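You operate a simulated robot arm through the tools that you are given. There is no shell and no other tool.

You run a simulated robot arm. Do the job below in one go: nothing can be reset, and whatever is moved stays where it is left.

## Task
Take the yellow cover off, slacken the belt and put it away in the top drawer.
Fine: cover on the clear part of the bench, red knob loose, star knob fully loose, drawer shut.

It is judged by the outcome, as a careful person would: the job done as asked, and still so three seconds after it is handed in. It fails if anything else is knocked over, pushed out of place, dropped, spilled or broken. A push-on lid holds only when it is set on centred and level and pressed home; a screw cap is set on level and turned clockwise until tight.

## Robot
A 6-joint arm with a two-finger parallel gripper, fixed in place. Base frame: the origin is at the foot of the arm, x ahead of it, y to its left, z up. Lengths are in m, angles in degrees, forces in N, time in s.
With the tool pointing down near the work surface it reaches from about 0.34 to 0.86 m from the base axis. Its first joint turns from -115.0 to 115.0 degrees. Payload 3.43 kg.
The TCP is the grasp point between the finger pads, 0.034 m short of the fingertips. In the tool frame z runs along the fingers and y along their closing line. The gripper opens to 0.128 m. The fingers are 0.024 m wide and 0.012 m thick; the gripper's body (0.048 by 0.13 m) begins 0.096 m behind the TCP.
Orientation is that of the tool frame in the base frame, as a unit quaternion [x, y, z, w]. With the fingers straight down and closing along the base's y, the tool's x points along the base's -x, its y along +y and its z along -z.

## Interface
- The arm moves only by the tool nudge_tool. Its arguments are lists of equal length, an entry for each row: "linear": the shift along the tool's x, y, z in m, a list of three; "angular": the turn, a rotation vector about the tool's x, y, z in rad, a list of three; "gripper": the finger opening in m, from 0 to 0.128. In form: {"linear": [[tx, ty, tz], ...], "angular": [[rx, ry, rz], ...], "gripper": [gripper, ...]}. A call has 1 to 20 rows; each row is the pose to reach, as a shift and turn from the pose commanded when the call began, along the tool's axes at that moment. A row lasts 0.2 s, in which the tool goes at most 0.05 m and 8.6 degrees; a call with a longer step from one row to the next is refused whole, and so is a gripper value outside its range. A pose out of reach is approached as far as the arm can. The call stops where the force on the tool passes 40 N (or 10 N more than at its start, if that is more) or the arm is blocked; 0.2 s more then pass. Each finger travels about 0.108 m/s and halts on what it meets, pressing with about 30 N; the grip force reading is that of the motor and also rises with nothing between the fingers. The clock runs only during rows and for 0.2 s after the last one: add rows that repeat a pose to give the fingers time. The reply holds the time, the measured pose of the TCP, the force on the tool along the base axes, the opening and the grip force, in the units named above and with some noise, with the torque about the TCP (base axes, N m) and any sound that the robot's microphone picked up, and new pictures: "views" is both (left out), scene, wrist or none.
- Cameras (640 x 400 px; columns grow to the right, rows downward): "scene" is fixed at [0.0427, 0.6554, 1.6806]; the picture's right is [-0.62, -0.78, 0.00], its down [-0.48, 0.38, -0.79] and it looks along [0.62, -0.49, -0.61] (base axes); focal length 337 px, centre (320, 200). "wrist" rides on the gripper at [0.076, -0.011, -0.16] in the tool frame; the picture's right is [0.15, 0.99, 0.00], its down [-0.88, 0.13, -0.46] and it looks along [-0.45, 0.07, 0.89] (tool axes); focal length 234 px, centre (320, 200). There is no depth. A picture from a camera that has moved, and an enlarged one, comes with that camera's place and axes in the base frame and with its lens. The place of the scene camera against the robot may be out by one fixed shift of up to 0.018 m in any direction.
- lift_body(by): slides the trunk up (or, below 0, down) by that many m; the arm rides with it, the base frame stays. It gives what a move gives, with no picture.
- close_up(camera, box): a new picture of the part [left, top, right, bottom] of that camera's present view, enlarged. It takes no simulated time.
- job_done(): hands the job in; it is judged then, once.

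Places have to be worked out from the pictures, the camera data and where the tool is seen. Open the gripper and draw the arm clear of the work before you hand the job in, unless the task says otherwise.

The tools are called as name(argument=value, ...) on one line, values as JSON. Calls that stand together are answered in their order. nudge_tool: Moves the arm, as the interface text tells. Its arguments: {"type":"object","properties":{"linear":{"type":"array"},"angular":{"type":"array"},"gripper":{"type":"array"},"views":{"type":"string","enum":["both","scene","wrist","none"]}},"required":["linear","angular","gripper"]} The other tools are called the same way: lift_body (by) slides the trunk up or down; close_up (camera, box) takes an enlarged picture of a part of a camera's view; job_done () hands the job in.

At the start:

```text
clock: 0.0
eef_pos: [0.4805, 0.0231, 1.2307]
orientation: [0.0, 1.0, 0.0, 0.0]
contact_force: [0.6, -0.4, 0.0]
wrist_torque: [0.0, -0.02, 0.0]
grip_width: 0.1281
grasp_force: 0.1
trunk travel left (down, up): [-0.65, 0.14]
```

scene: 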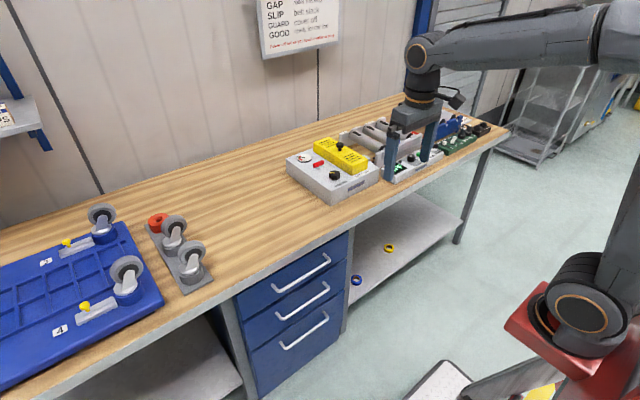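
wrist: 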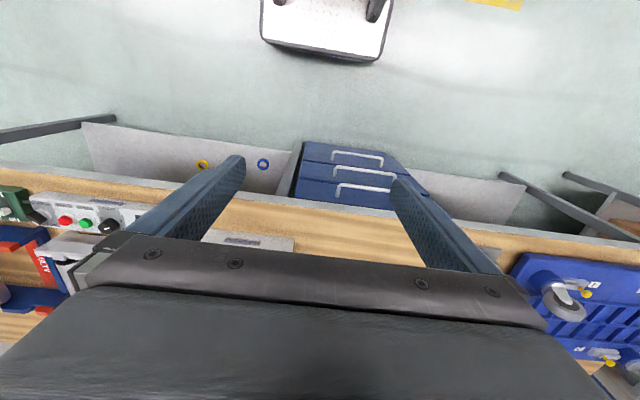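

The pictures show a bench with a grey machine carrying a yellow cover, a gauge and knobs, plus a sign on the wall and drawers. I'll look closer at each before moving.

close_up(camera="scene", box=[270, 90, 430, 210])

close_up(camera="scene", box=[240, 0, 360, 70])

close_up(camera="scene", box=[380, 80, 520, 190])

close_up(camera="scene", box=[220, 210, 420, 390])

```text
3.33 times, centred on (350, 150) of scene
camera zoom: at [0.0427, 0.6554, 1.6806], right [-0.62, -0.78, 0.0], down [-0.48, 0.38, -0.79], along [0.62, -0.49, -0.61], focal length 1122 px, centre (220, 367)
```

zoom: 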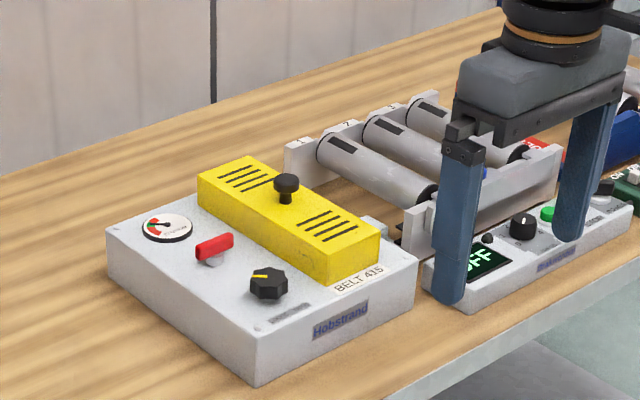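

```text
5.33 times, centred on (300, 35) of scene
camera zoom: at [0.0427, 0.6554, 1.6806], right [-0.62, -0.78, 0.0], down [-0.48, 0.38, -0.79], along [0.62, -0.49, -0.61], focal length 1796 px, centre (427, 1080)
```

zoom: 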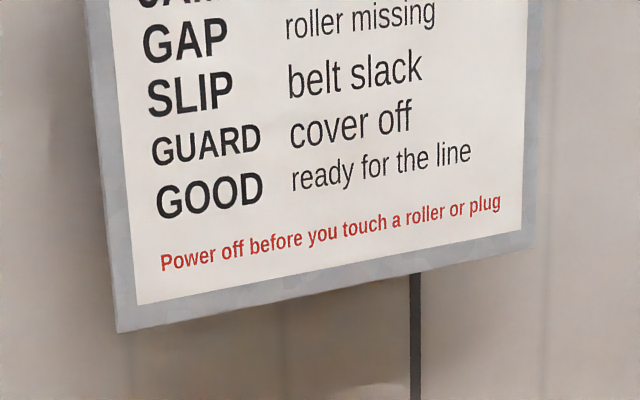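

```text
3.64 times, centred on (450, 135) of scene
camera zoom: at [0.0427, 0.6554, 1.6806], right [-0.62, -0.78, 0.0], down [-0.48, 0.38, -0.79], along [0.62, -0.49, -0.61], focal length 1224 px, centre (-153, 436)
```

zoom: 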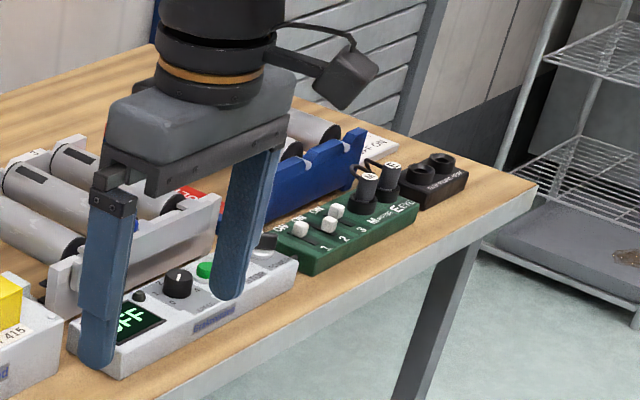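

```text
2.22 times, centred on (320, 300) of scene
camera zoom: at [0.0427, 0.6554, 1.6806], right [-0.62, -0.78, 0.0], down [-0.48, 0.38, -0.79], along [0.62, -0.49, -0.61], focal length 748 px, centre (320, -22)
```

zoom: 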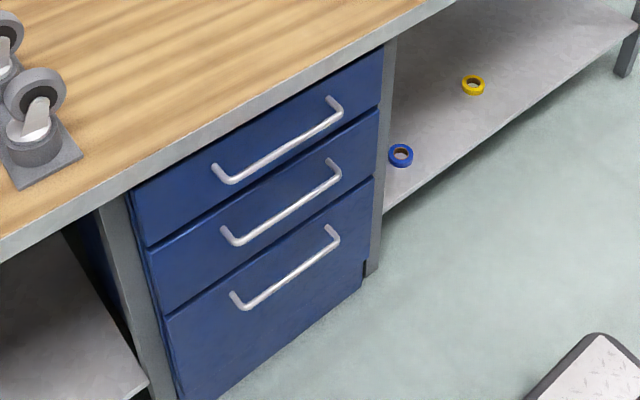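

I can read the sign and see the machine is OFF. I'll enlarge the wrist view to triangulate the bench, drawer and machine.

close_up(camera="wrist", box=[270, 130, 430, 230])

close_up(camera="wrist", box=[0, 160, 320, 360])

close_up(camera="scene", box=[0, 180, 240, 330])

close_up(camera="scene", box=[280, 130, 390, 205])

```text
4.00 times, centred on (350, 180) of wrist
camera zoom: at [0.4048, 0.0135, 1.3904], right [-0.15, 0.99, 0.0], down [0.88, 0.13, 0.46], along [0.45, 0.07, -0.89], focal length 937 px, centre (200, 280)
```

zoom: 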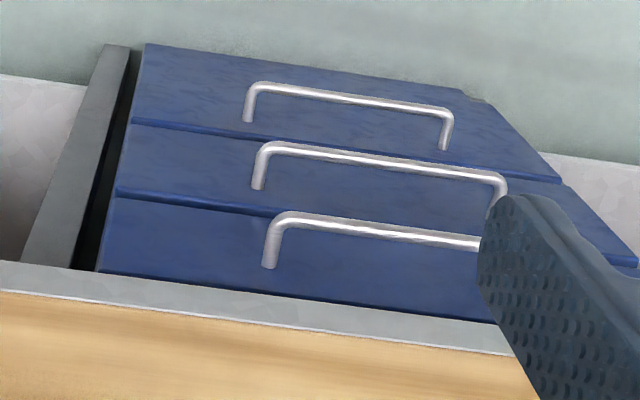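

```text
2.00 times, centred on (160, 260) of wrist
camera zoom: at [0.4048, 0.0135, 1.3904], right [-0.15, 0.99, 0.0], down [0.88, 0.13, 0.46], along [0.45, 0.07, -0.89], focal length 468 px, centre (640, 80)
```

zoom: 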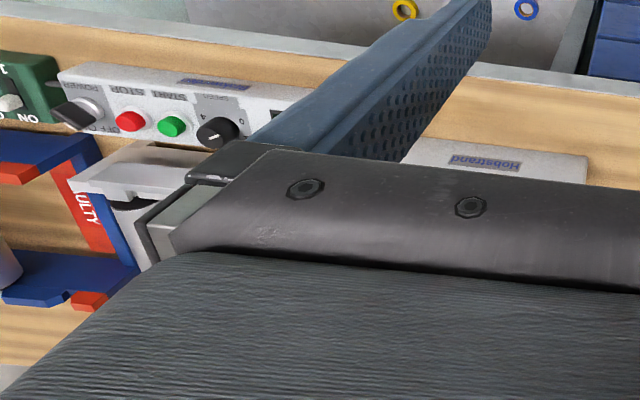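

```text
2.67 times, centred on (120, 255) of scene
camera zoom: at [0.0427, 0.6554, 1.6806], right [-0.62, -0.78, 0.0], down [-0.48, 0.38, -0.79], along [0.62, -0.49, -0.61], focal length 898 px, centre (853, 53)
```

zoom: 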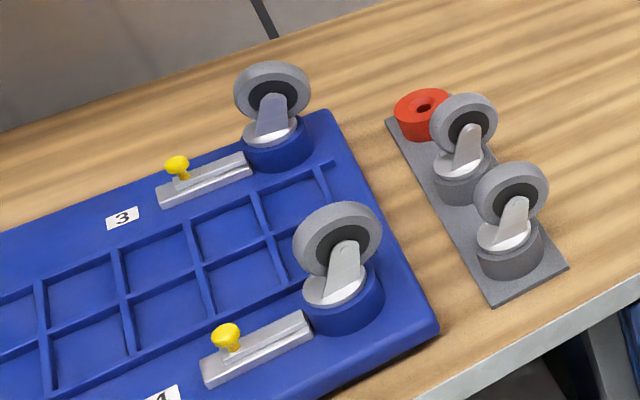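

```text
5.33 times, centred on (335, 168) of scene
camera zoom: at [0.0427, 0.6554, 1.6806], right [-0.62, -0.78, 0.0], down [-0.48, 0.38, -0.79], along [0.62, -0.49, -0.61], focal length 1796 px, centre (240, 373)
```

zoom: 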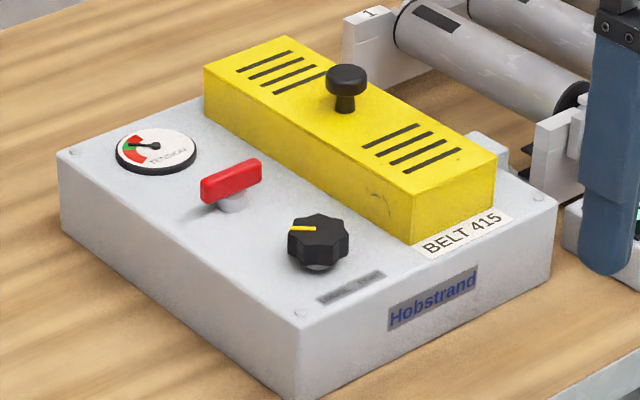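

The machine's front face comes out near x≈0.81, y≈-0.13, with its top around z≈0.93, and the top drawer handle is near x≈0.67, y≈0.11–0.25, z≈0.75. I'll advance in free air at z≈1.23 over the machine to test the reach and see it from above.

nudge_tool(linear=[[-0.045, -0.012, 0], [-0.09, -0.024, 0], [-0.135, -0.036, 0], [-0.18, -0.048, 0], [-0.225, -0.06, 0], [-0.27, -0.072, 0], [-0.315, -0.084, 0], [-0.36, -0.096, 0], [-0.4, -0.11, 0], [-0.42, -0.12, 0]], angular=[[0, 0, 0], [0, 0, 0], [0, 0, 0], [0, 0, 0], [0, 0, 0], [0, 0, 0], [0, 0, 0], [0, 0, 0], [0, 0, 0], [0, 0, 0]], gripper=[0.128, 0.128, 0.128, 0.128, 0.128, 0.128, 0.128, 0.128, 0.128, 0.128])

```text
clock: 2.2
eef_pos: [0.8147, -0.0814, 1.201]
orientation: [0.0, 1.0, 0.0, 0.001]
contact_force: [-0.1, 0.5, 0.0]
wrist_torque: [-0.06, -0.07, 0.02]
grip_width: 0.1278
grasp_force: 0.0
out of reach, approached as far as the arm can: row 8, 9, 10
trunk travel left (down, up): [-0.65, 0.14]
camera wrist: at [0.7396, -0.0918, 1.3601], right [-0.15, 0.99, 0.0], down [0.88, 0.13, 0.46], along [0.45, 0.07, -0.89], focal length 234 px, centre (320, 200)
```

scene: 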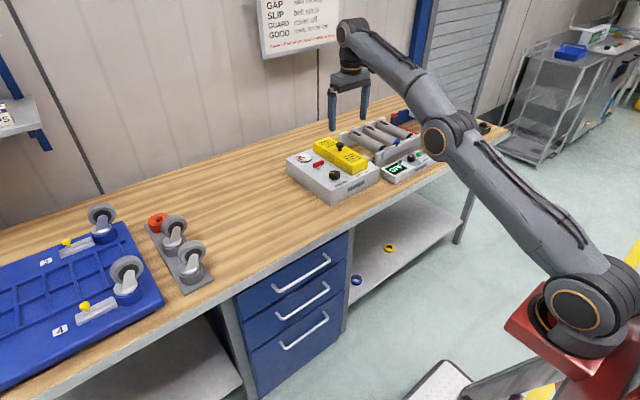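
wrist: 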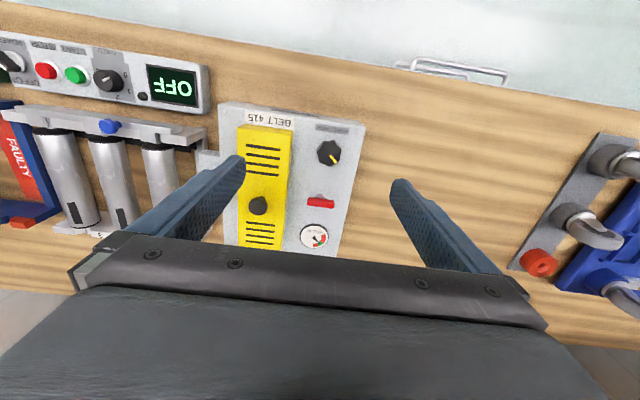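

The arm is nearly straight here, so this height limits the reach to r≈0.82. The wrist view shows the whole machine, so I'll enlarge it to work out positions.

close_up(camera="wrist", box=[200, 90, 392, 260])

close_up(camera="scene", box=[280, 120, 400, 210])

close_up(camera="wrist", box=[200, 90, 360, 190])

```text
2.35 times, centred on (296, 175) of wrist
camera zoom: at [0.7396, -0.0918, 1.3601], right [-0.15, 0.99, 0.0], down [0.88, 0.13, 0.46], along [0.45, 0.07, -0.89], focal length 551 px, centre (376, 259)
```

zoom: 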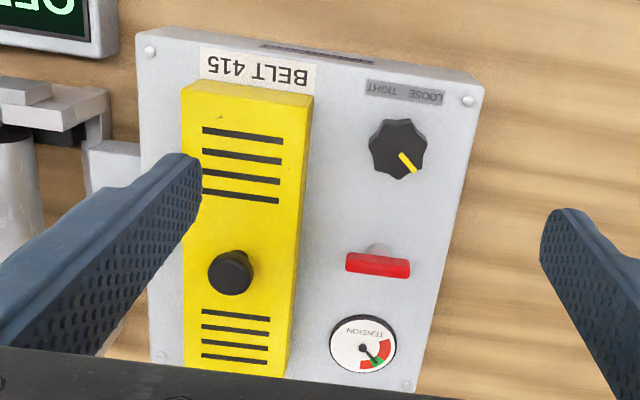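

```text
4.44 times, centred on (340, 165) of scene
camera zoom: at [0.0427, 0.6554, 1.6806], right [-0.62, -0.78, 0.0], down [-0.48, 0.38, -0.79], along [0.62, -0.49, -0.61], focal length 1497 px, centre (231, 356)
```

zoom: 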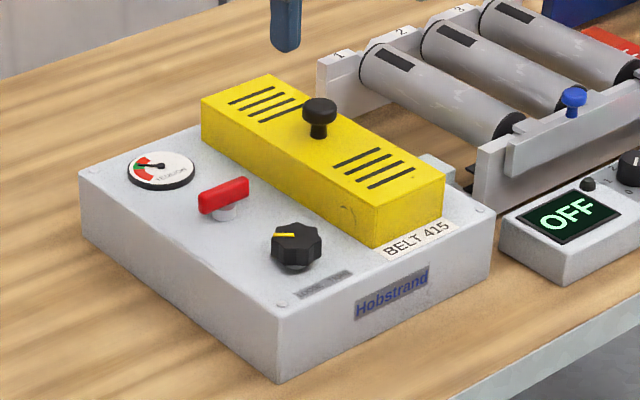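

```text
4.00 times, centred on (280, 140) of wrist
camera zoom: at [0.7396, -0.0918, 1.3601], right [-0.15, 0.99, 0.0], down [0.88, 0.13, 0.46], along [0.45, 0.07, -0.89], focal length 937 px, centre (480, 440)
```

zoom: 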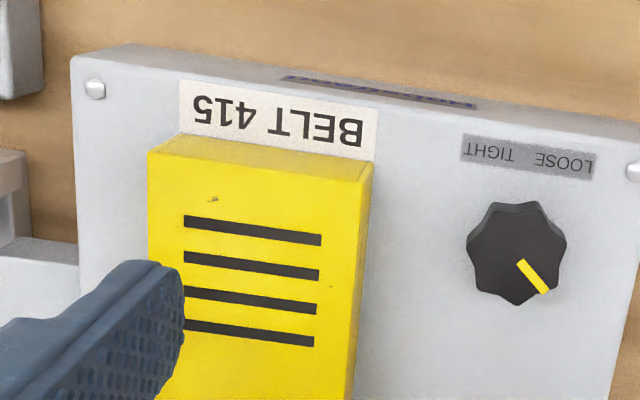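

From two wrist views plus the scene view (camera about 0.012 m lower than stated), the box top is at z≈0.93. The star knob is at (0.848,-0.059,0.96), the red bar at (0.948,-0.058,0.96) and the cover knob at (0.946,-0.168,1.01). I'll descend to about z 1.10, still above everything, to see how the reach changes.

nudge_tool(linear=[[0, 0, 0.03], [0, 0, 0.06], [0, 0, 0.09], [0, 0, 0.12]], angular=[[0, 0, 0], [0, 0, 0], [0, 0, 0], [0, 0, 0]], gripper=[0.128, 0.128, 0.128, 0.128], views="wrist")

```text
clock: 3.2
eef_pos: [0.8154, -0.0822, 1.0828]
orientation: [0.0, 1.0, 0.0, 0.0]
contact_force: [-1.0, 0.2, -0.4]
wrist_torque: [0.0, -0.04, 0.01]
grip_width: 0.1278
grasp_force: 0.0
trunk travel left (down, up): [-0.65, 0.14]
camera wrist: at [0.7399, -0.0929, 1.2422], right [-0.15, 0.99, 0.0], down [0.88, 0.13, 0.46], along [0.45, 0.07, -0.89], focal length 234 px, centre (320, 200)
```

wrist: 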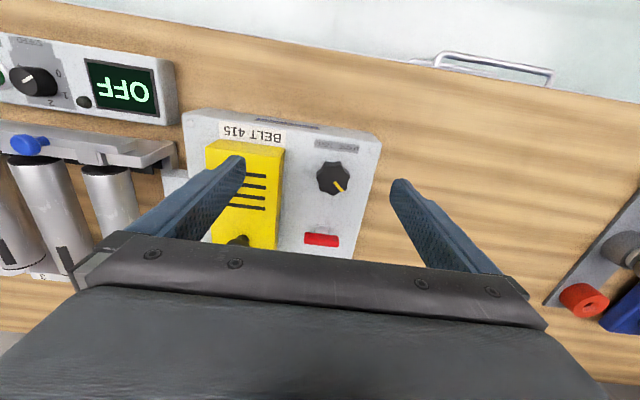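

The commanded pose follows the reachable one, so relative moves are predictable. I'll push forward at z≈1.08 (fingertips ≈1.05, above all parts) toward the cover knob to find the limit at this height.

nudge_tool(linear=[[-0.03, -0.02, 0], [-0.06, -0.04, 0], [-0.09, -0.06, 0], [-0.12, -0.085, 0], [-0.14, -0.085, 0]], angular=[[0, 0, 0], [0, 0, 0], [0, 0, 0], [0, 0, 0], [0, 0, 0]], gripper=[0.128, 0.128, 0.128, 0.128, 0.128])

```text
clock: 4.4
eef_pos: [0.8481, -0.1491, 1.0641]
orientation: [0.0, 1.0, 0.0, 0.0]
contact_force: [-0.5, 0.9, 0.0]
wrist_torque: [0.01, 0.03, -0.01]
grip_width: 0.1282
grasp_force: 0.1
out of reach, approached as far as the arm can: row 2, 3, 4, 5
trunk travel left (down, up): [-0.65, 0.14]
camera wrist: at [0.7728, -0.1613, 1.223], right [-0.15, 0.99, 0.0], down [0.88, 0.13, 0.46], along [0.45, 0.07, -0.89], focal length 234 px, centre (320, 200)
```

scene: 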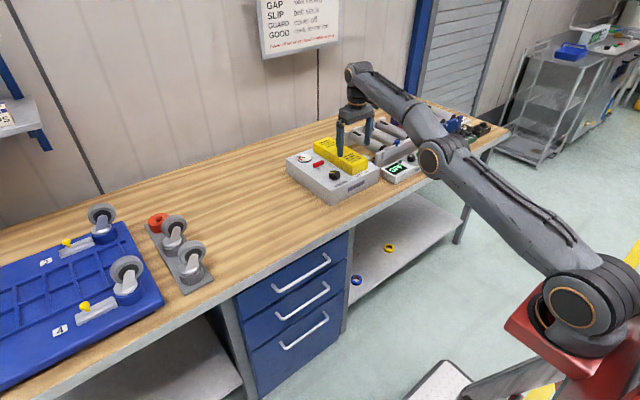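
wrist: 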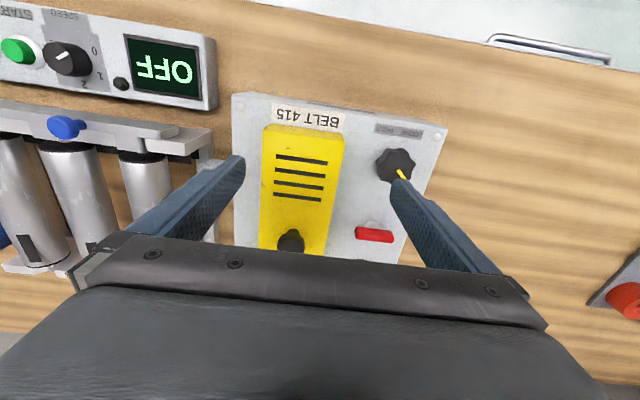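

The limit here is r≈0.861 at z≈1.064, which puts the full reach at about 0.88 with the tool vertical. The cover knob at r≈0.96 therefore needs a raised trunk and a forward-tilted tool, so I'll raise the trunk first.

lift_body(by=0.12)

```text
clock: 5.9
eef_pos: [0.815, -0.1503, 1.1828]
orientation: [0.001, 1.0, 0.0, 0.0]
contact_force: [0.1, 0.8, 0.0]
wrist_torque: [0.0, 0.0, 0.01]
grip_width: 0.1281
grasp_force: 0.0
trunk travel left (down, up): [-0.77, 0.02]
```

Now I'll tilt the tool forward by about 25° in place, then advance over the cover knob at a safe height.

nudge_tool(linear=[[0, 0, 0], [0, 0, 0], [0, 0, 0], [0, 0, 0]], angular=[[0, -0.14, 0], [0, -0.28, 0], [0, -0.42, 0], [0, -0.436, 0]], gripper=[0.128, 0.128, 0.128, 0.128])

```text
clock: 6.9
eef_pos: [0.8145, -0.1503, 1.1825]
orientation: [0.0, 0.976, -0.001, 0.217]
contact_force: [-1.1, 0.0, 0.3]
wrist_torque: [-0.02, 0.0, 0.01]
grip_width: 0.1279
grasp_force: 0.0
trunk travel left (down, up): [-0.77, 0.02]
camera wrist: at [0.6789, -0.1605, 1.295], right [-0.13, 0.99, -0.06], down [0.6, 0.13, 0.79], along [0.79, 0.07, -0.61], focal length 234 px, centre (320, 200)
```

scene: 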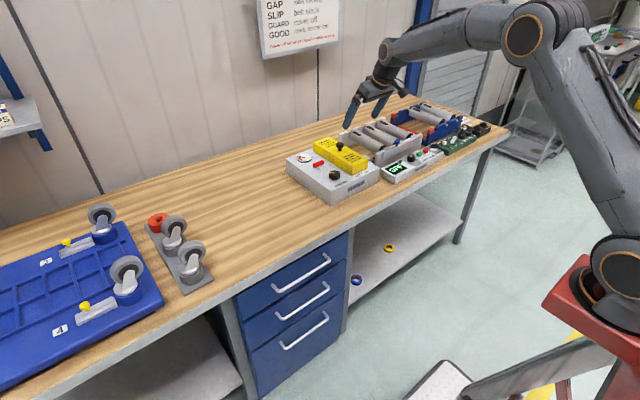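
wrist: 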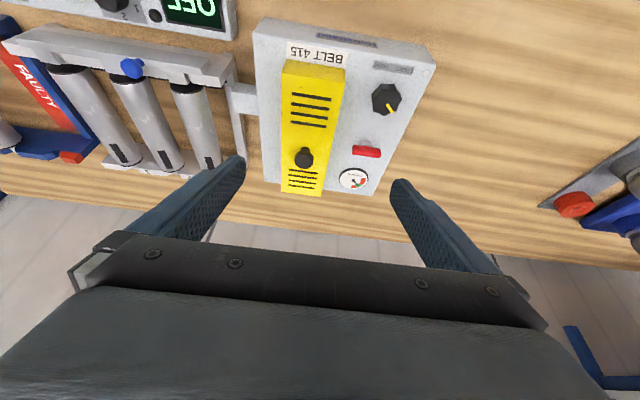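

The tilt freed a lot of reach and the whole machine is in view. I'll zoom in to refine positions.

close_up(camera="wrist", box=[240, 10, 450, 205])

close_up(camera="wrist", box=[330, 130, 410, 200])

close_up(camera="wrist", box=[360, 50, 430, 115])

```text
2.05 times, centred on (345, 108) of wrist
camera zoom: at [0.6789, -0.1605, 1.295], right [-0.13, 0.99, -0.06], down [0.6, 0.13, 0.79], along [0.79, 0.07, -0.61], focal length 480 px, centre (269, 390)
```

zoom: 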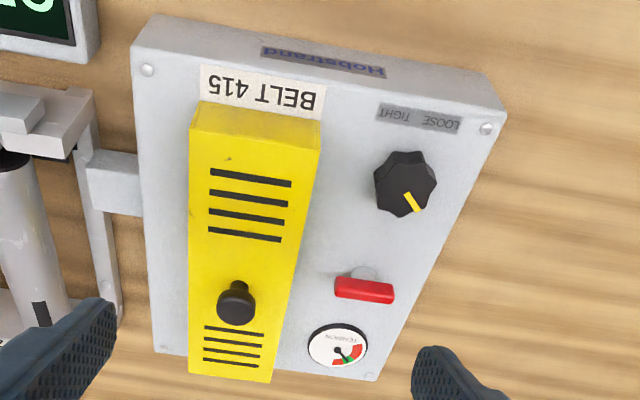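

```text
5.71 times, centred on (370, 165) of wrist
camera zoom: at [0.6789, -0.1605, 1.295], right [-0.13, 0.99, -0.06], down [0.6, 0.13, 0.79], along [0.79, 0.07, -0.61], focal length 1338 px, centre (34, 400)
```

zoom: 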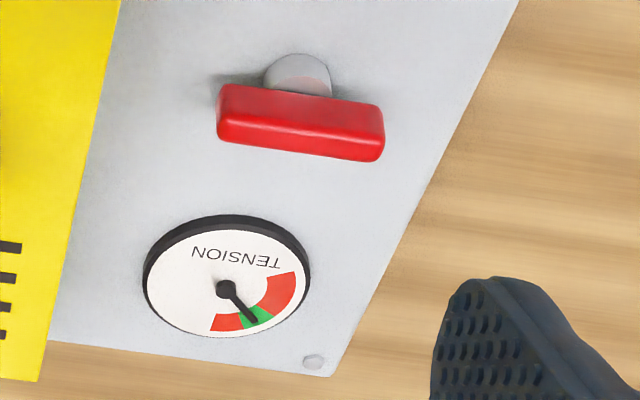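

```text
6.15 times, centred on (395, 82) of wrist
camera zoom: at [0.6789, -0.1605, 1.295], right [-0.13, 0.99, -0.06], down [0.6, 0.13, 0.79], along [0.79, 0.07, -0.61], focal length 1441 px, centre (-142, 923)
```

zoom: 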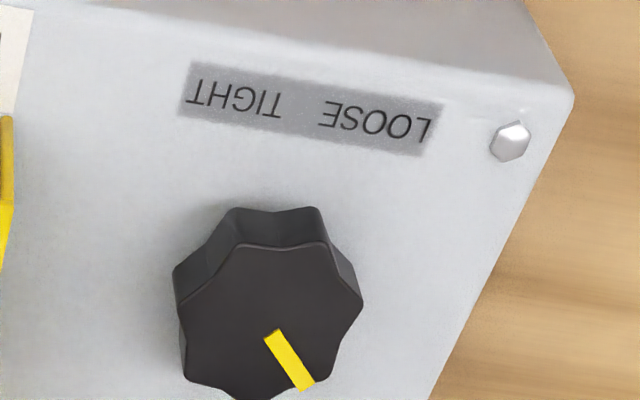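

Refined positions: cover top z≈0.974 spanning x 0.83–1.08 and y -0.21 to -0.124, cover knob at (0.950,-0.168) with its top near z 1.007. I'll move above the knob with the fingers part-closed and check alignment.

nudge_tool(linear=[[-0.018, -0.0045, 0.0366], [-0.036, -0.009, 0.0732], [-0.054, -0.0135, 0.1098], [-0.0713, -0.0177, 0.1464], [-0.0713, -0.0177, 0.1464]], angular=[[0, 0, 0], [0, 0, 0], [0, 0, 0], [0, 0, 0], [0, 0, 0]], gripper=[0.11, 0.09, 0.07, 0.07, 0.07])

```text
clock: 8.1
eef_pos: [0.935, -0.1661, 1.0793]
orientation: [0.0, 0.977, 0.0, 0.215]
contact_force: [-0.8, 0.9, 0.1]
wrist_torque: [-0.03, -0.01, -0.04]
grip_width: 0.0702
grasp_force: 0.0
out of reach, approached as far as the arm can: row 4, 5
trunk travel left (down, up): [-0.77, 0.02]
camera wrist: at [0.7992, -0.1774, 1.1915], right [-0.13, 0.99, -0.06], down [0.61, 0.13, 0.78], along [0.78, 0.07, -0.62], focal length 234 px, centre (320, 200)
```

scene: 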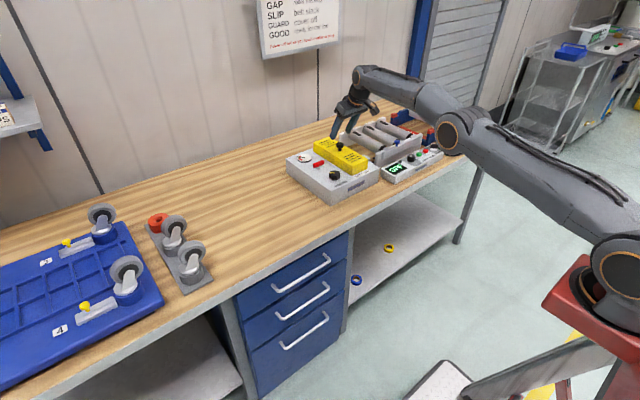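
wrist: 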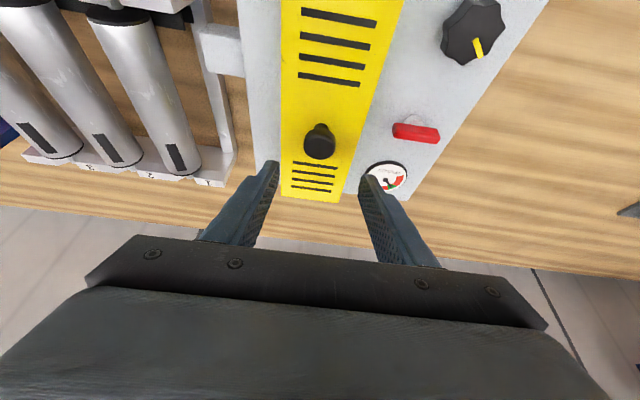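

The 25° tilt tops out at r≈0.95, just short. I'll tilt to about 37°, which gains a few more centimetres, while keeping the TCP here.

nudge_tool(linear=[[0, 0, 0], [0, 0, 0], [0, 0, 0]], angular=[[0, -0.1, 0], [0, -0.21, 0], [0, -0.21, 0]], gripper=[0.07, 0.07, 0.07], views="wrist")

```text
clock: 8.9
eef_pos: [0.9343, -0.1666, 1.0806]
orientation: [0.0, 0.948, 0.0, 0.318]
contact_force: [-0.5, 0.0, 1.3]
wrist_torque: [0.0, 0.02, 0.0]
grip_width: 0.0697
grasp_force: 0.1
trunk travel left (down, up): [-0.77, 0.02]
camera wrist: at [0.7786, -0.1773, 1.161], right [-0.12, 0.99, -0.09], down [0.43, 0.13, 0.89], along [0.9, 0.07, -0.44], focal length 234 px, centre (320, 200)
```

wrist: 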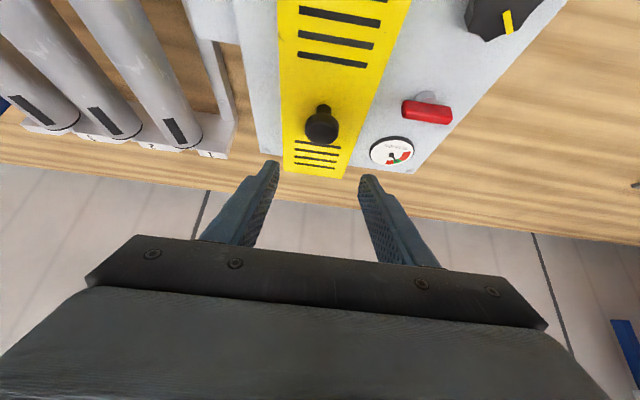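

Tilt is 37° with the knob centred in y. I'll lower straight down around the knob to TCP z≈1.018, with the fingertips a few mm above the cover top.

nudge_tool(linear=[[0.0143, -0.0007, 0.0205], [0.0286, -0.0014, 0.0411], [0.0362, -0.0014, 0.0511], [0.0362, -0.0014, 0.0511]], angular=[[0, 0, 0], [0, 0, 0], [0, 0, 0], [0, 0, 0]], gripper=[0.07, 0.07, 0.07, 0.07])

```text
clock: 9.9
eef_pos: [0.9373, -0.1688, 1.0169]
orientation: [-0.001, 0.948, 0.0, 0.317]
contact_force: [0.1, 0.3, -0.1]
wrist_torque: [0.0, 0.01, 0.03]
grip_width: 0.0699
grasp_force: 0.0
trunk travel left (down, up): [-0.77, 0.02]
camera wrist: at [0.781, -0.179, 1.098], right [-0.12, 0.99, -0.09], down [0.43, 0.13, 0.89], along [0.9, 0.07, -0.44], focal length 234 px, centre (320, 200)
```

scene: 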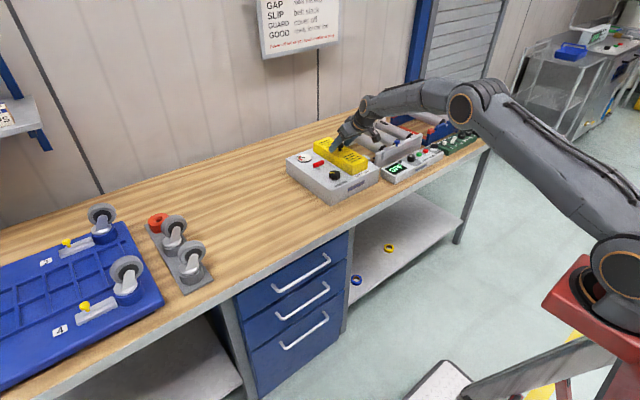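
wrist: 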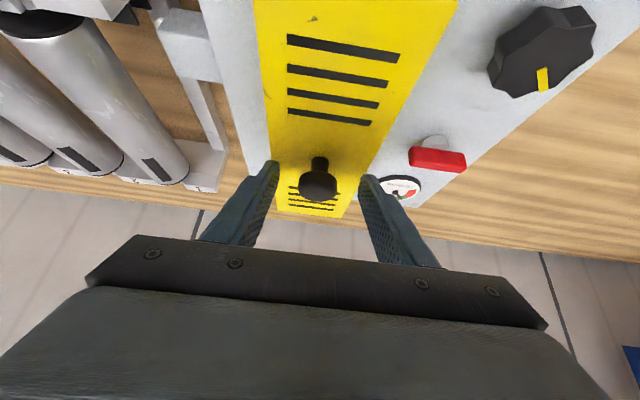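

close_up(camera="wrist", box=[230, 130, 410, 242])

close_up(camera="scene", box=[300, 100, 400, 200])

```text
3.56 times, centred on (320, 186) of wrist
camera zoom: at [0.781, -0.179, 1.098], right [-0.12, 0.99, -0.09], down [0.43, 0.13, 0.89], along [0.9, 0.07, -0.44], focal length 833 px, centre (320, 250)
```

zoom: 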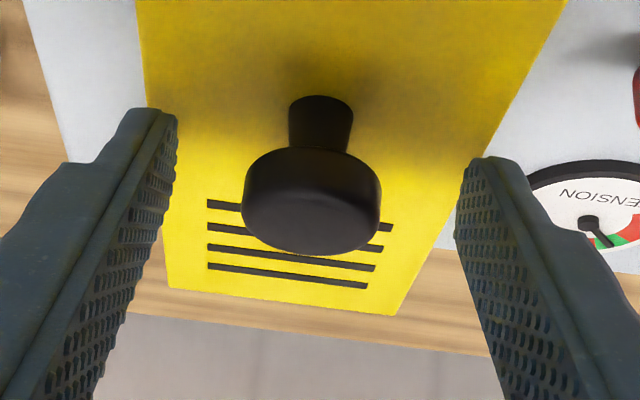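

```text
4.00 times, centred on (350, 150) of scene
camera zoom: at [0.0427, 0.6554, 1.6806], right [-0.62, -0.78, 0.0], down [-0.48, 0.38, -0.79], along [0.62, -0.49, -0.61], focal length 1347 px, centre (200, 400)
```

zoom: 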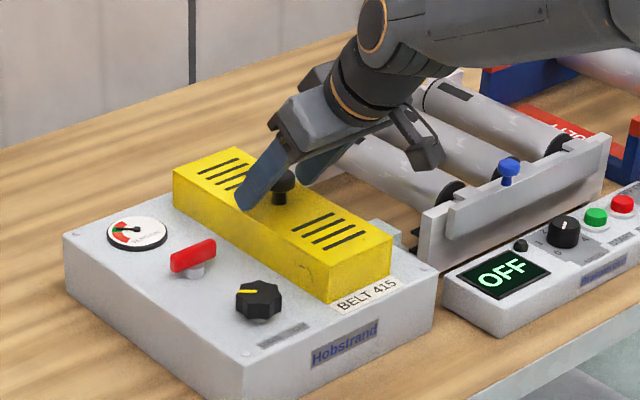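

The knob head sits centred between the fingertips with clearance over the cover. Closing the fingers on it now.

nudge_tool(linear=[[0, 0, 0], [0, 0, 0], [0, 0, 0], [0, 0, 0]], angular=[[0, 0, 0], [0, 0, 0], [0, 0, 0], [0, 0, 0]], gripper=[0.04, 0.01, 0.01, 0.01], views="wrist")

```text
clock: 10.9
eef_pos: [0.9365, -0.1678, 1.0162]
orientation: [0.0, 0.948, -0.001, 0.318]
contact_force: [-0.5, -0.5, 0.7]
wrist_torque: [-0.05, 0.0, 0.0]
grip_width: 0.0311
grasp_force: 30.2
trunk travel left (down, up): [-0.77, 0.02]
camera wrist: at [0.7809, -0.1791, 1.0982], right [-0.12, 0.99, -0.09], down [0.43, 0.13, 0.89], along [0.9, 0.07, -0.44], focal length 234 px, centre (320, 200)
```

wrist: 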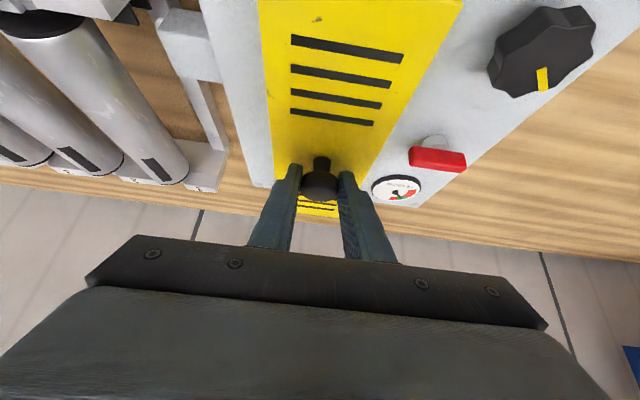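

Gripped at 0.031 m with 30 N. I'll lift straight up slowly by 3 cm and watch the forces.

nudge_tool(linear=[[-0.003, 0, -0.004], [-0.006, 0, -0.008], [-0.0121, 0, -0.016], [-0.0181, 0, -0.0239]], angular=[[0, 0, 0], [0, 0, 0], [0, 0, 0], [0, 0, 0]], gripper=[0.01, 0.01, 0.01, 0.01])

```text
clock: 11.9
eef_pos: [0.9375, -0.1685, 1.0468]
orientation: [-0.001, 0.948, 0.0, 0.318]
contact_force: [-0.6, -0.5, -2.4]
wrist_torque: [0.01, 0.04, 0.0]
grip_width: 0.031
grasp_force: 30.2
trunk travel left (down, up): [-0.77, 0.02]
camera wrist: at [0.781, -0.1786, 1.1281], right [-0.12, 0.99, -0.09], down [0.43, 0.13, 0.89], along [0.9, 0.07, -0.44], focal length 234 px, centre (320, 200)
```

scene: 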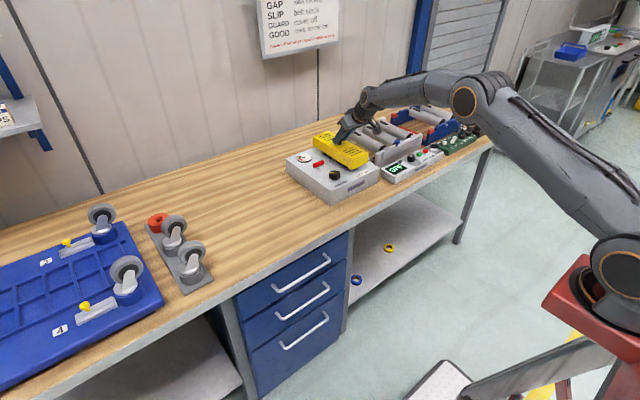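
wrist: 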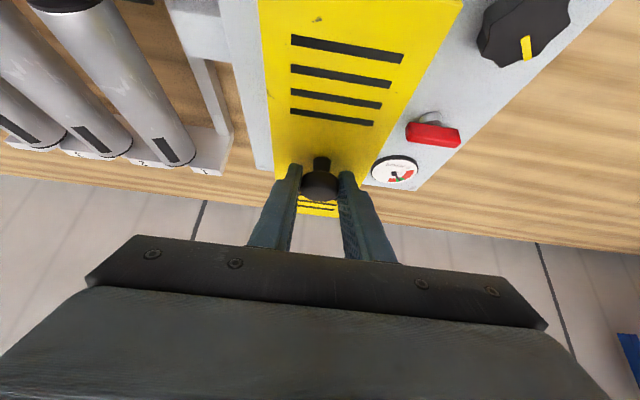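

The cover is free (about 2.4 N) and hanging level. I'll raise it well clear of the knobs, then carry it left to the empty bench area around y≈0.27, between the machine and the grey caster plate.

nudge_tool(linear=[[-0.019, 0, -0.0252], [-0.038, 0, -0.0503], [-0.0329, 0.0398, -0.0541], [-0.0279, 0.0796, -0.058], [-0.0228, 0.1195, -0.0618], [-0.0177, 0.1593, -0.0656], [-0.0126, 0.1991, -0.0695], [-0.0076, 0.2389, -0.0733], [-0.0025, 0.2787, -0.0772], [0.0026, 0.3185, -0.081], [0.0077, 0.3584, -0.0848], [0.0127, 0.3982, -0.0887], [0.0178, 0.438, -0.0925], [0.0178, 0.438, -0.0925]], angular=[[0, 0, 0], [0, 0, 0], [0, 0, 0], [0, 0, 0], [0, 0, 0], [0, 0, 0], [0, 0, 0], [0, 0, 0], [0, 0, 0], [0, 0, 0], [0, 0, 0], [0, 0, 0], [0, 0, 0], [0, 0, 0]], gripper=[0.01, 0.01, 0.01, 0.01, 0.01, 0.01, 0.01, 0.01, 0.01, 0.01, 0.01, 0.01, 0.01, 0.01])

```text
clock: 14.9
eef_pos: [0.868, 0.272, 1.1118]
orientation: [0.0, 0.948, 0.0, 0.317]
contact_force: [0.1, 0.1, -3.6]
wrist_torque: [-0.02, 0.05, -0.03]
grip_width: 0.031
grasp_force: 30.1
trunk travel left (down, up): [-0.77, 0.02]
camera wrist: at [0.7116, 0.2616, 1.1928], right [-0.12, 0.99, -0.09], down [0.43, 0.13, 0.89], along [0.9, 0.07, -0.44], focal length 234 px, centre (320, 200)
```

scene: 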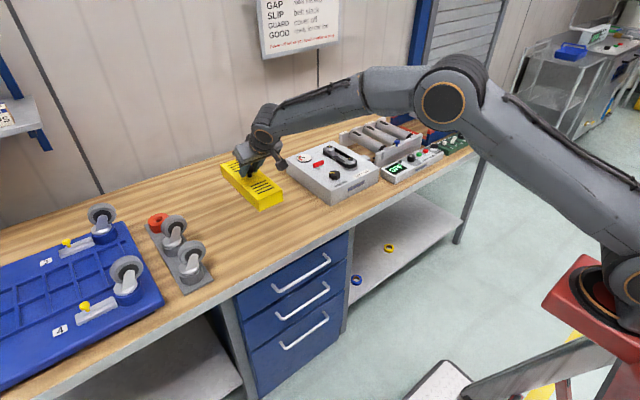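
wrist: 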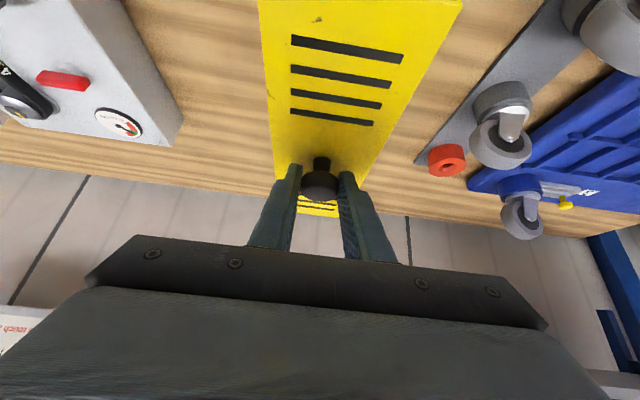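

The belt (black, around two pulleys) is now exposed. I'll lower the cover toward the bench (estimated z≈0.865), stopping about 1 cm above.

nudge_tool(linear=[[0.0237, 0, 0.0313], [0.0474, 0, 0.0626], [0.0711, 0, 0.0939], [0.0917, 0, 0.1212], [0.0917, 0, 0.1212]], angular=[[0, 0, 0], [0, 0, 0], [0, 0, 0], [0, 0, 0], [0, 0, 0]], gripper=[0.01, 0.01, 0.01, 0.01, 0.01], views="scene")

close_up(camera="scene", box=[200, 120, 390, 240])

```text
clock: 16.1
eef_pos: [0.8667, 0.2723, 0.9569]
orientation: [-0.001, 0.948, 0.001, 0.318]
contact_force: [-0.1, -0.3, -2.3]
wrist_torque: [0.03, 0.02, -0.01]
grip_width: 0.0309
grasp_force: 30.1
trunk travel left (down, up): [-0.77, 0.02]
```

scene: 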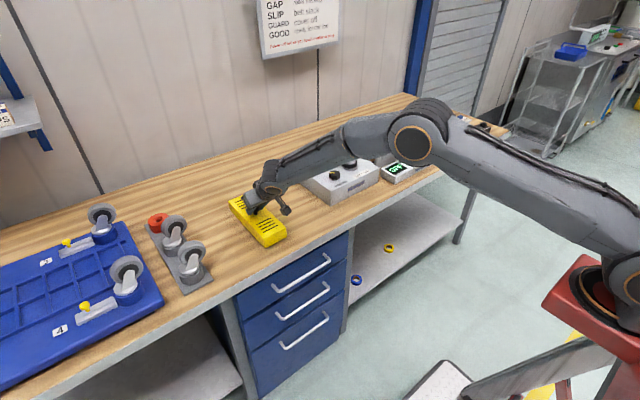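

```text
3.33 times, centred on (295, 180) of scene
camera zoom: at [0.0427, 0.6554, 1.6806], right [-0.62, -0.78, 0.0], down [-0.48, 0.38, -0.79], along [0.62, -0.49, -0.61], focal length 1122 px, centre (403, 267)
```

zoom: 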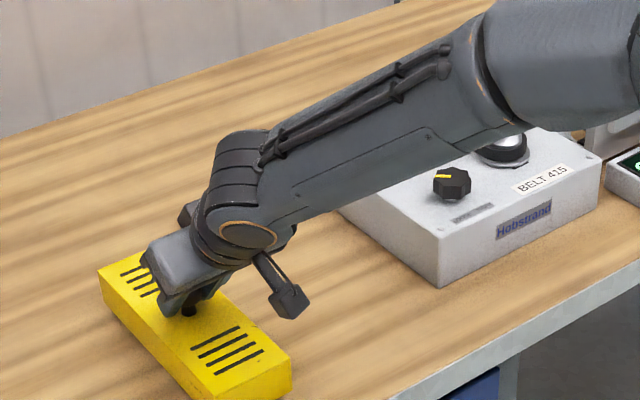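

The cover is just above the bench. I'll lower in 2–3 mm steps until it touches.

nudge_tool(linear=[[0.0018, 0, 0.0024], [0.0036, 0, 0.0048], [0.0048, 0, 0.0064]], angular=[[0, 0, 0], [0, 0, 0], [0, 0, 0]], gripper=[0.01, 0.01, 0.01], views="none")

```text
clock: 16.9
eef_pos: [0.8661, 0.2703, 0.9499]
orientation: [0.001, 0.948, -0.001, 0.317]
contact_force: [0.3, -0.1, -2.3]
wrist_torque: [0.03, 0.02, 0.01]
grip_width: 0.0307
grasp_force: 30.4
trunk travel left (down, up): [-0.77, 0.02]
```

No contact yet (weight still carried). Continuing with 2 mm steps.

nudge_tool(linear=[[0.0012, 0, 0.0016], [0.0024, 0, 0.0032]], angular=[[0, 0, 0], [0, 0, 0]], gripper=[0.01, 0.01], views="none")

```text
clock: 17.5
eef_pos: [0.8661, 0.2709, 0.9463]
orientation: [0.0, 0.948, 0.0, 0.317]
contact_force: [0.3, -0.5, -3.2]
wrist_torque: [0.01, 0.02, -0.03]
grip_width: 0.031
grasp_force: 29.5
trunk travel left (down, up): [-0.77, 0.02]
```

Still hanging at z≈0.946. Continuing in small steps.

nudge_tool(linear=[[0.0012, 0, 0.0016], [0.0024, 0, 0.0032]], angular=[[0, 0, 0], [0, 0, 0]], gripper=[0.01, 0.01], views="none")

```text
clock: 18.1
eef_pos: [0.8665, 0.2696, 0.9415]
orientation: [0.0, 0.948, 0.0, 0.318]
contact_force: [0.4, 0.9, -3.5]
wrist_torque: [-0.03, 0.04, -0.01]
grip_width: 0.0306
grasp_force: 29.8
trunk travel left (down, up): [-0.77, 0.02]
```

Still no contact at z≈0.9415; I'll look while continuing down carefully.

nudge_tool(linear=[[0.0012, 0, 0.0016], [0.0024, 0, 0.0032]], angular=[[0, 0, 0], [0, 0, 0]], gripper=[0.01, 0.01], views="wrist")

close_up(camera="scene", box=[220, 180, 300, 250])

```text
clock: 18.7
eef_pos: [0.8656, 0.2705, 0.9425]
orientation: [0.0, 0.948, 0.0, 0.319]
contact_force: [-5.3, -2.2, 14.6]
wrist_torque: [-0.1, 0.44, -0.09]
grip_width: 0.031
grasp_force: 29.6
trunk travel left (down, up): [-0.77, 0.02]
camera wrist: at [0.7105, 0.2595, 1.0226], right [-0.12, 0.99, -0.09], down [0.42, 0.13, 0.9], along [0.9, 0.07, -0.44], focal length 234 px, centre (320, 200)
```

wrist: 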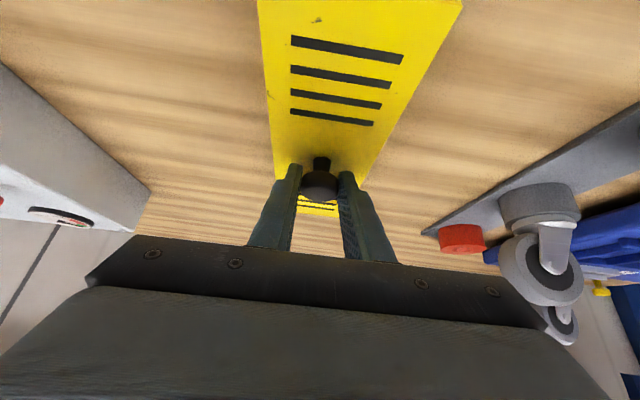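

```text
5.71 times, centred on (260, 215) of scene
camera zoom: at [0.0427, 0.6554, 1.6806], right [-0.62, -0.78, 0.0], down [-0.48, 0.38, -0.79], along [0.62, -0.49, -0.61], focal length 1924 px, centre (663, 114)
```

zoom: 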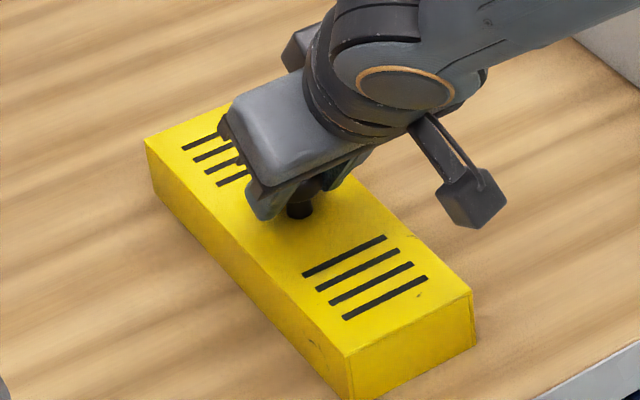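

Contact at 14.6 N: the cover is flat on the bench. I'll relax the pressure, open the fingers, and rise straight up.

nudge_tool(linear=[[-0.0014, 0, -0.0018], [-0.0014, 0, -0.0018], [-0.0014, 0, -0.0018], [-0.0014, 0, -0.0018]], angular=[[0, 0, 0], [0, 0, 0], [0, 0, 0], [0, 0, 0]], gripper=[0.01, 0.04, 0.065, 0.065], views="wrist")

```text
clock: 19.7
eef_pos: [0.8654, 0.2704, 0.9405]
orientation: [0.0, 0.948, -0.001, 0.317]
contact_force: [-0.3, 0.1, -0.5]
wrist_torque: [0.04, -0.04, -0.01]
grip_width: 0.0651
grasp_force: 0.1
trunk travel left (down, up): [-0.77, 0.02]
camera wrist: at [0.7103, 0.2599, 1.022], right [-0.12, 0.99, -0.09], down [0.43, 0.13, 0.89], along [0.9, 0.07, -0.44], focal length 234 px, centre (320, 200)
```

wrist: 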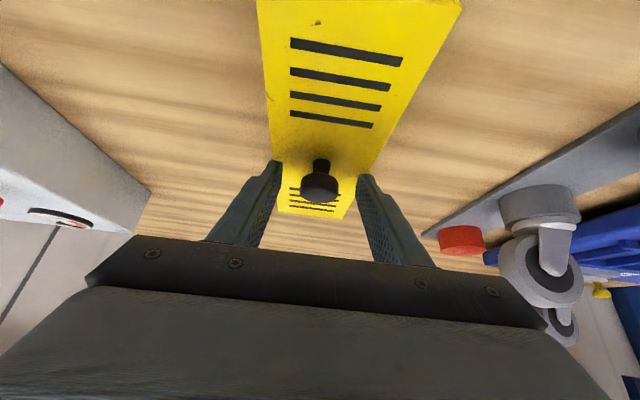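

Released cleanly. Rising straight up, then moving back over toward the machine to inspect the exposed belt and knobs.

nudge_tool(linear=[[-0.0217, 0, -0.0287], [-0.0434, 0, -0.0574], [-0.0651, 0, -0.0861], [-0.0869, 0, -0.1149], [-0.1086, 0, -0.1436], [-0.098, -0.04, -0.152], [-0.09, -0.08, -0.158], [-0.082, -0.12, -0.164], [-0.074, -0.16, -0.17], [-0.066, -0.2, -0.176], [-0.058, -0.24, -0.182], [-0.05, -0.28, -0.188], [-0.042, -0.32, -0.194], [-0.036, -0.36, -0.2]], angular=[[0, 0, 0], [0, 0, 0], [0, 0, 0], [0, 0, 0], [0, 0, 0], [0, 0, 0], [0, 0, 0], [0, 0, 0], [0, 0, 0], [0, 0, 0], [0, 0, 0], [0, 0, 0], [0, 0, 0], [0, 0, 0]], gripper=[0.065, 0.065, 0.065, 0.065, 0.065, 0.065, 0.065, 0.065, 0.065, 0.065, 0.065, 0.065, 0.065, 0.065])

```text
clock: 22.7
eef_pos: [0.7734, -0.0896, 1.1218]
orientation: [0.0, 0.948, 0.0, 0.317]
contact_force: [0.2, 1.0, 0.5]
wrist_torque: [-0.03, -0.01, -0.02]
grip_width: 0.065
grasp_force: 0.1
trunk travel left (down, up): [-0.77, 0.02]
camera wrist: at [0.6185, -0.0999, 1.2028], right [-0.12, 0.99, -0.09], down [0.43, 0.13, 0.89], along [0.9, 0.07, -0.44], focal length 234 px, centre (320, 200)
```

scene: 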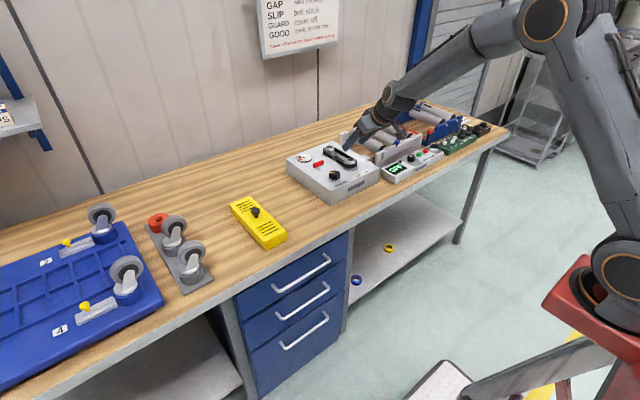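
wrist: 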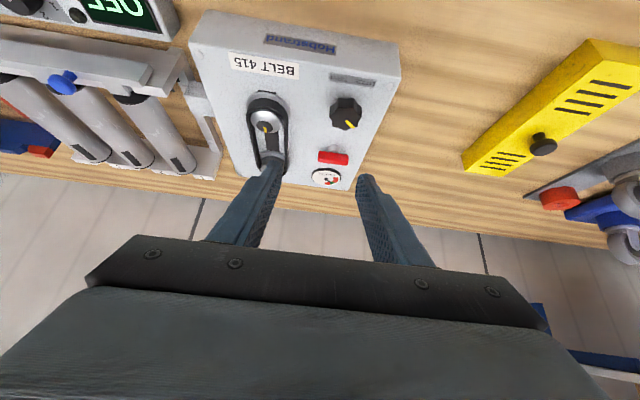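

close_up(camera="wrist", box=[190, 0, 410, 200])

close_up(camera="wrist", box=[230, 85, 310, 185])

close_up(camera="scene", box=[280, 130, 390, 205])

close_up(camera="scene", box=[315, 135, 375, 180])

```text
2.00 times, centred on (300, 100) of wrist
camera zoom: at [0.6185, -0.0999, 1.2028], right [-0.12, 0.99, -0.09], down [0.43, 0.13, 0.89], along [0.9, 0.07, -0.44], focal length 468 px, centre (360, 400)
```

zoom: 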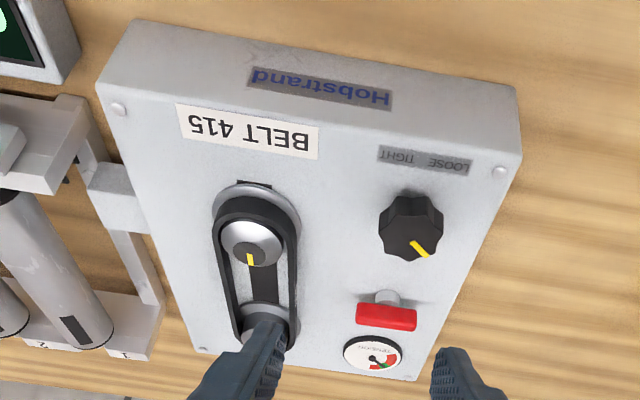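

```text
4.00 times, centred on (270, 135) of wrist
camera zoom: at [0.6185, -0.0999, 1.2028], right [-0.12, 0.99, -0.09], down [0.43, 0.13, 0.89], along [0.9, 0.07, -0.44], focal length 937 px, centre (520, 460)
```

zoom: 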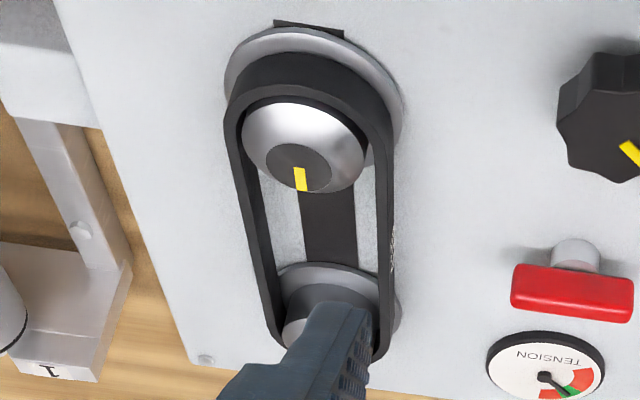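

```text
5.33 times, centred on (335, 168) of scene
camera zoom: at [0.0427, 0.6554, 1.6806], right [-0.62, -0.78, 0.0], down [-0.48, 0.38, -0.79], along [0.62, -0.49, -0.61], focal length 1796 px, centre (240, 373)
```

zoom: 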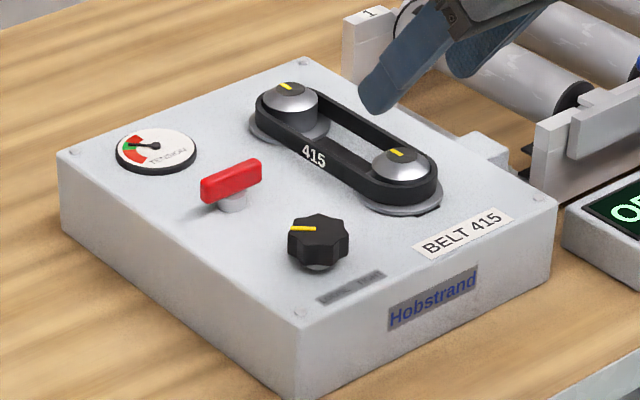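

```text
8.89 times, centred on (345, 158) of scene
camera zoom: at [0.0427, 0.6554, 1.6806], right [-0.62, -0.78, 0.0], down [-0.48, 0.38, -0.79], along [0.62, -0.49, -0.61], focal length 2993 px, centre (98, 578)
```

zoom: 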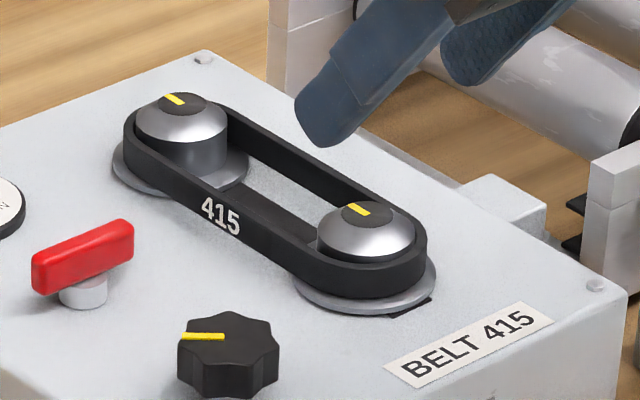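

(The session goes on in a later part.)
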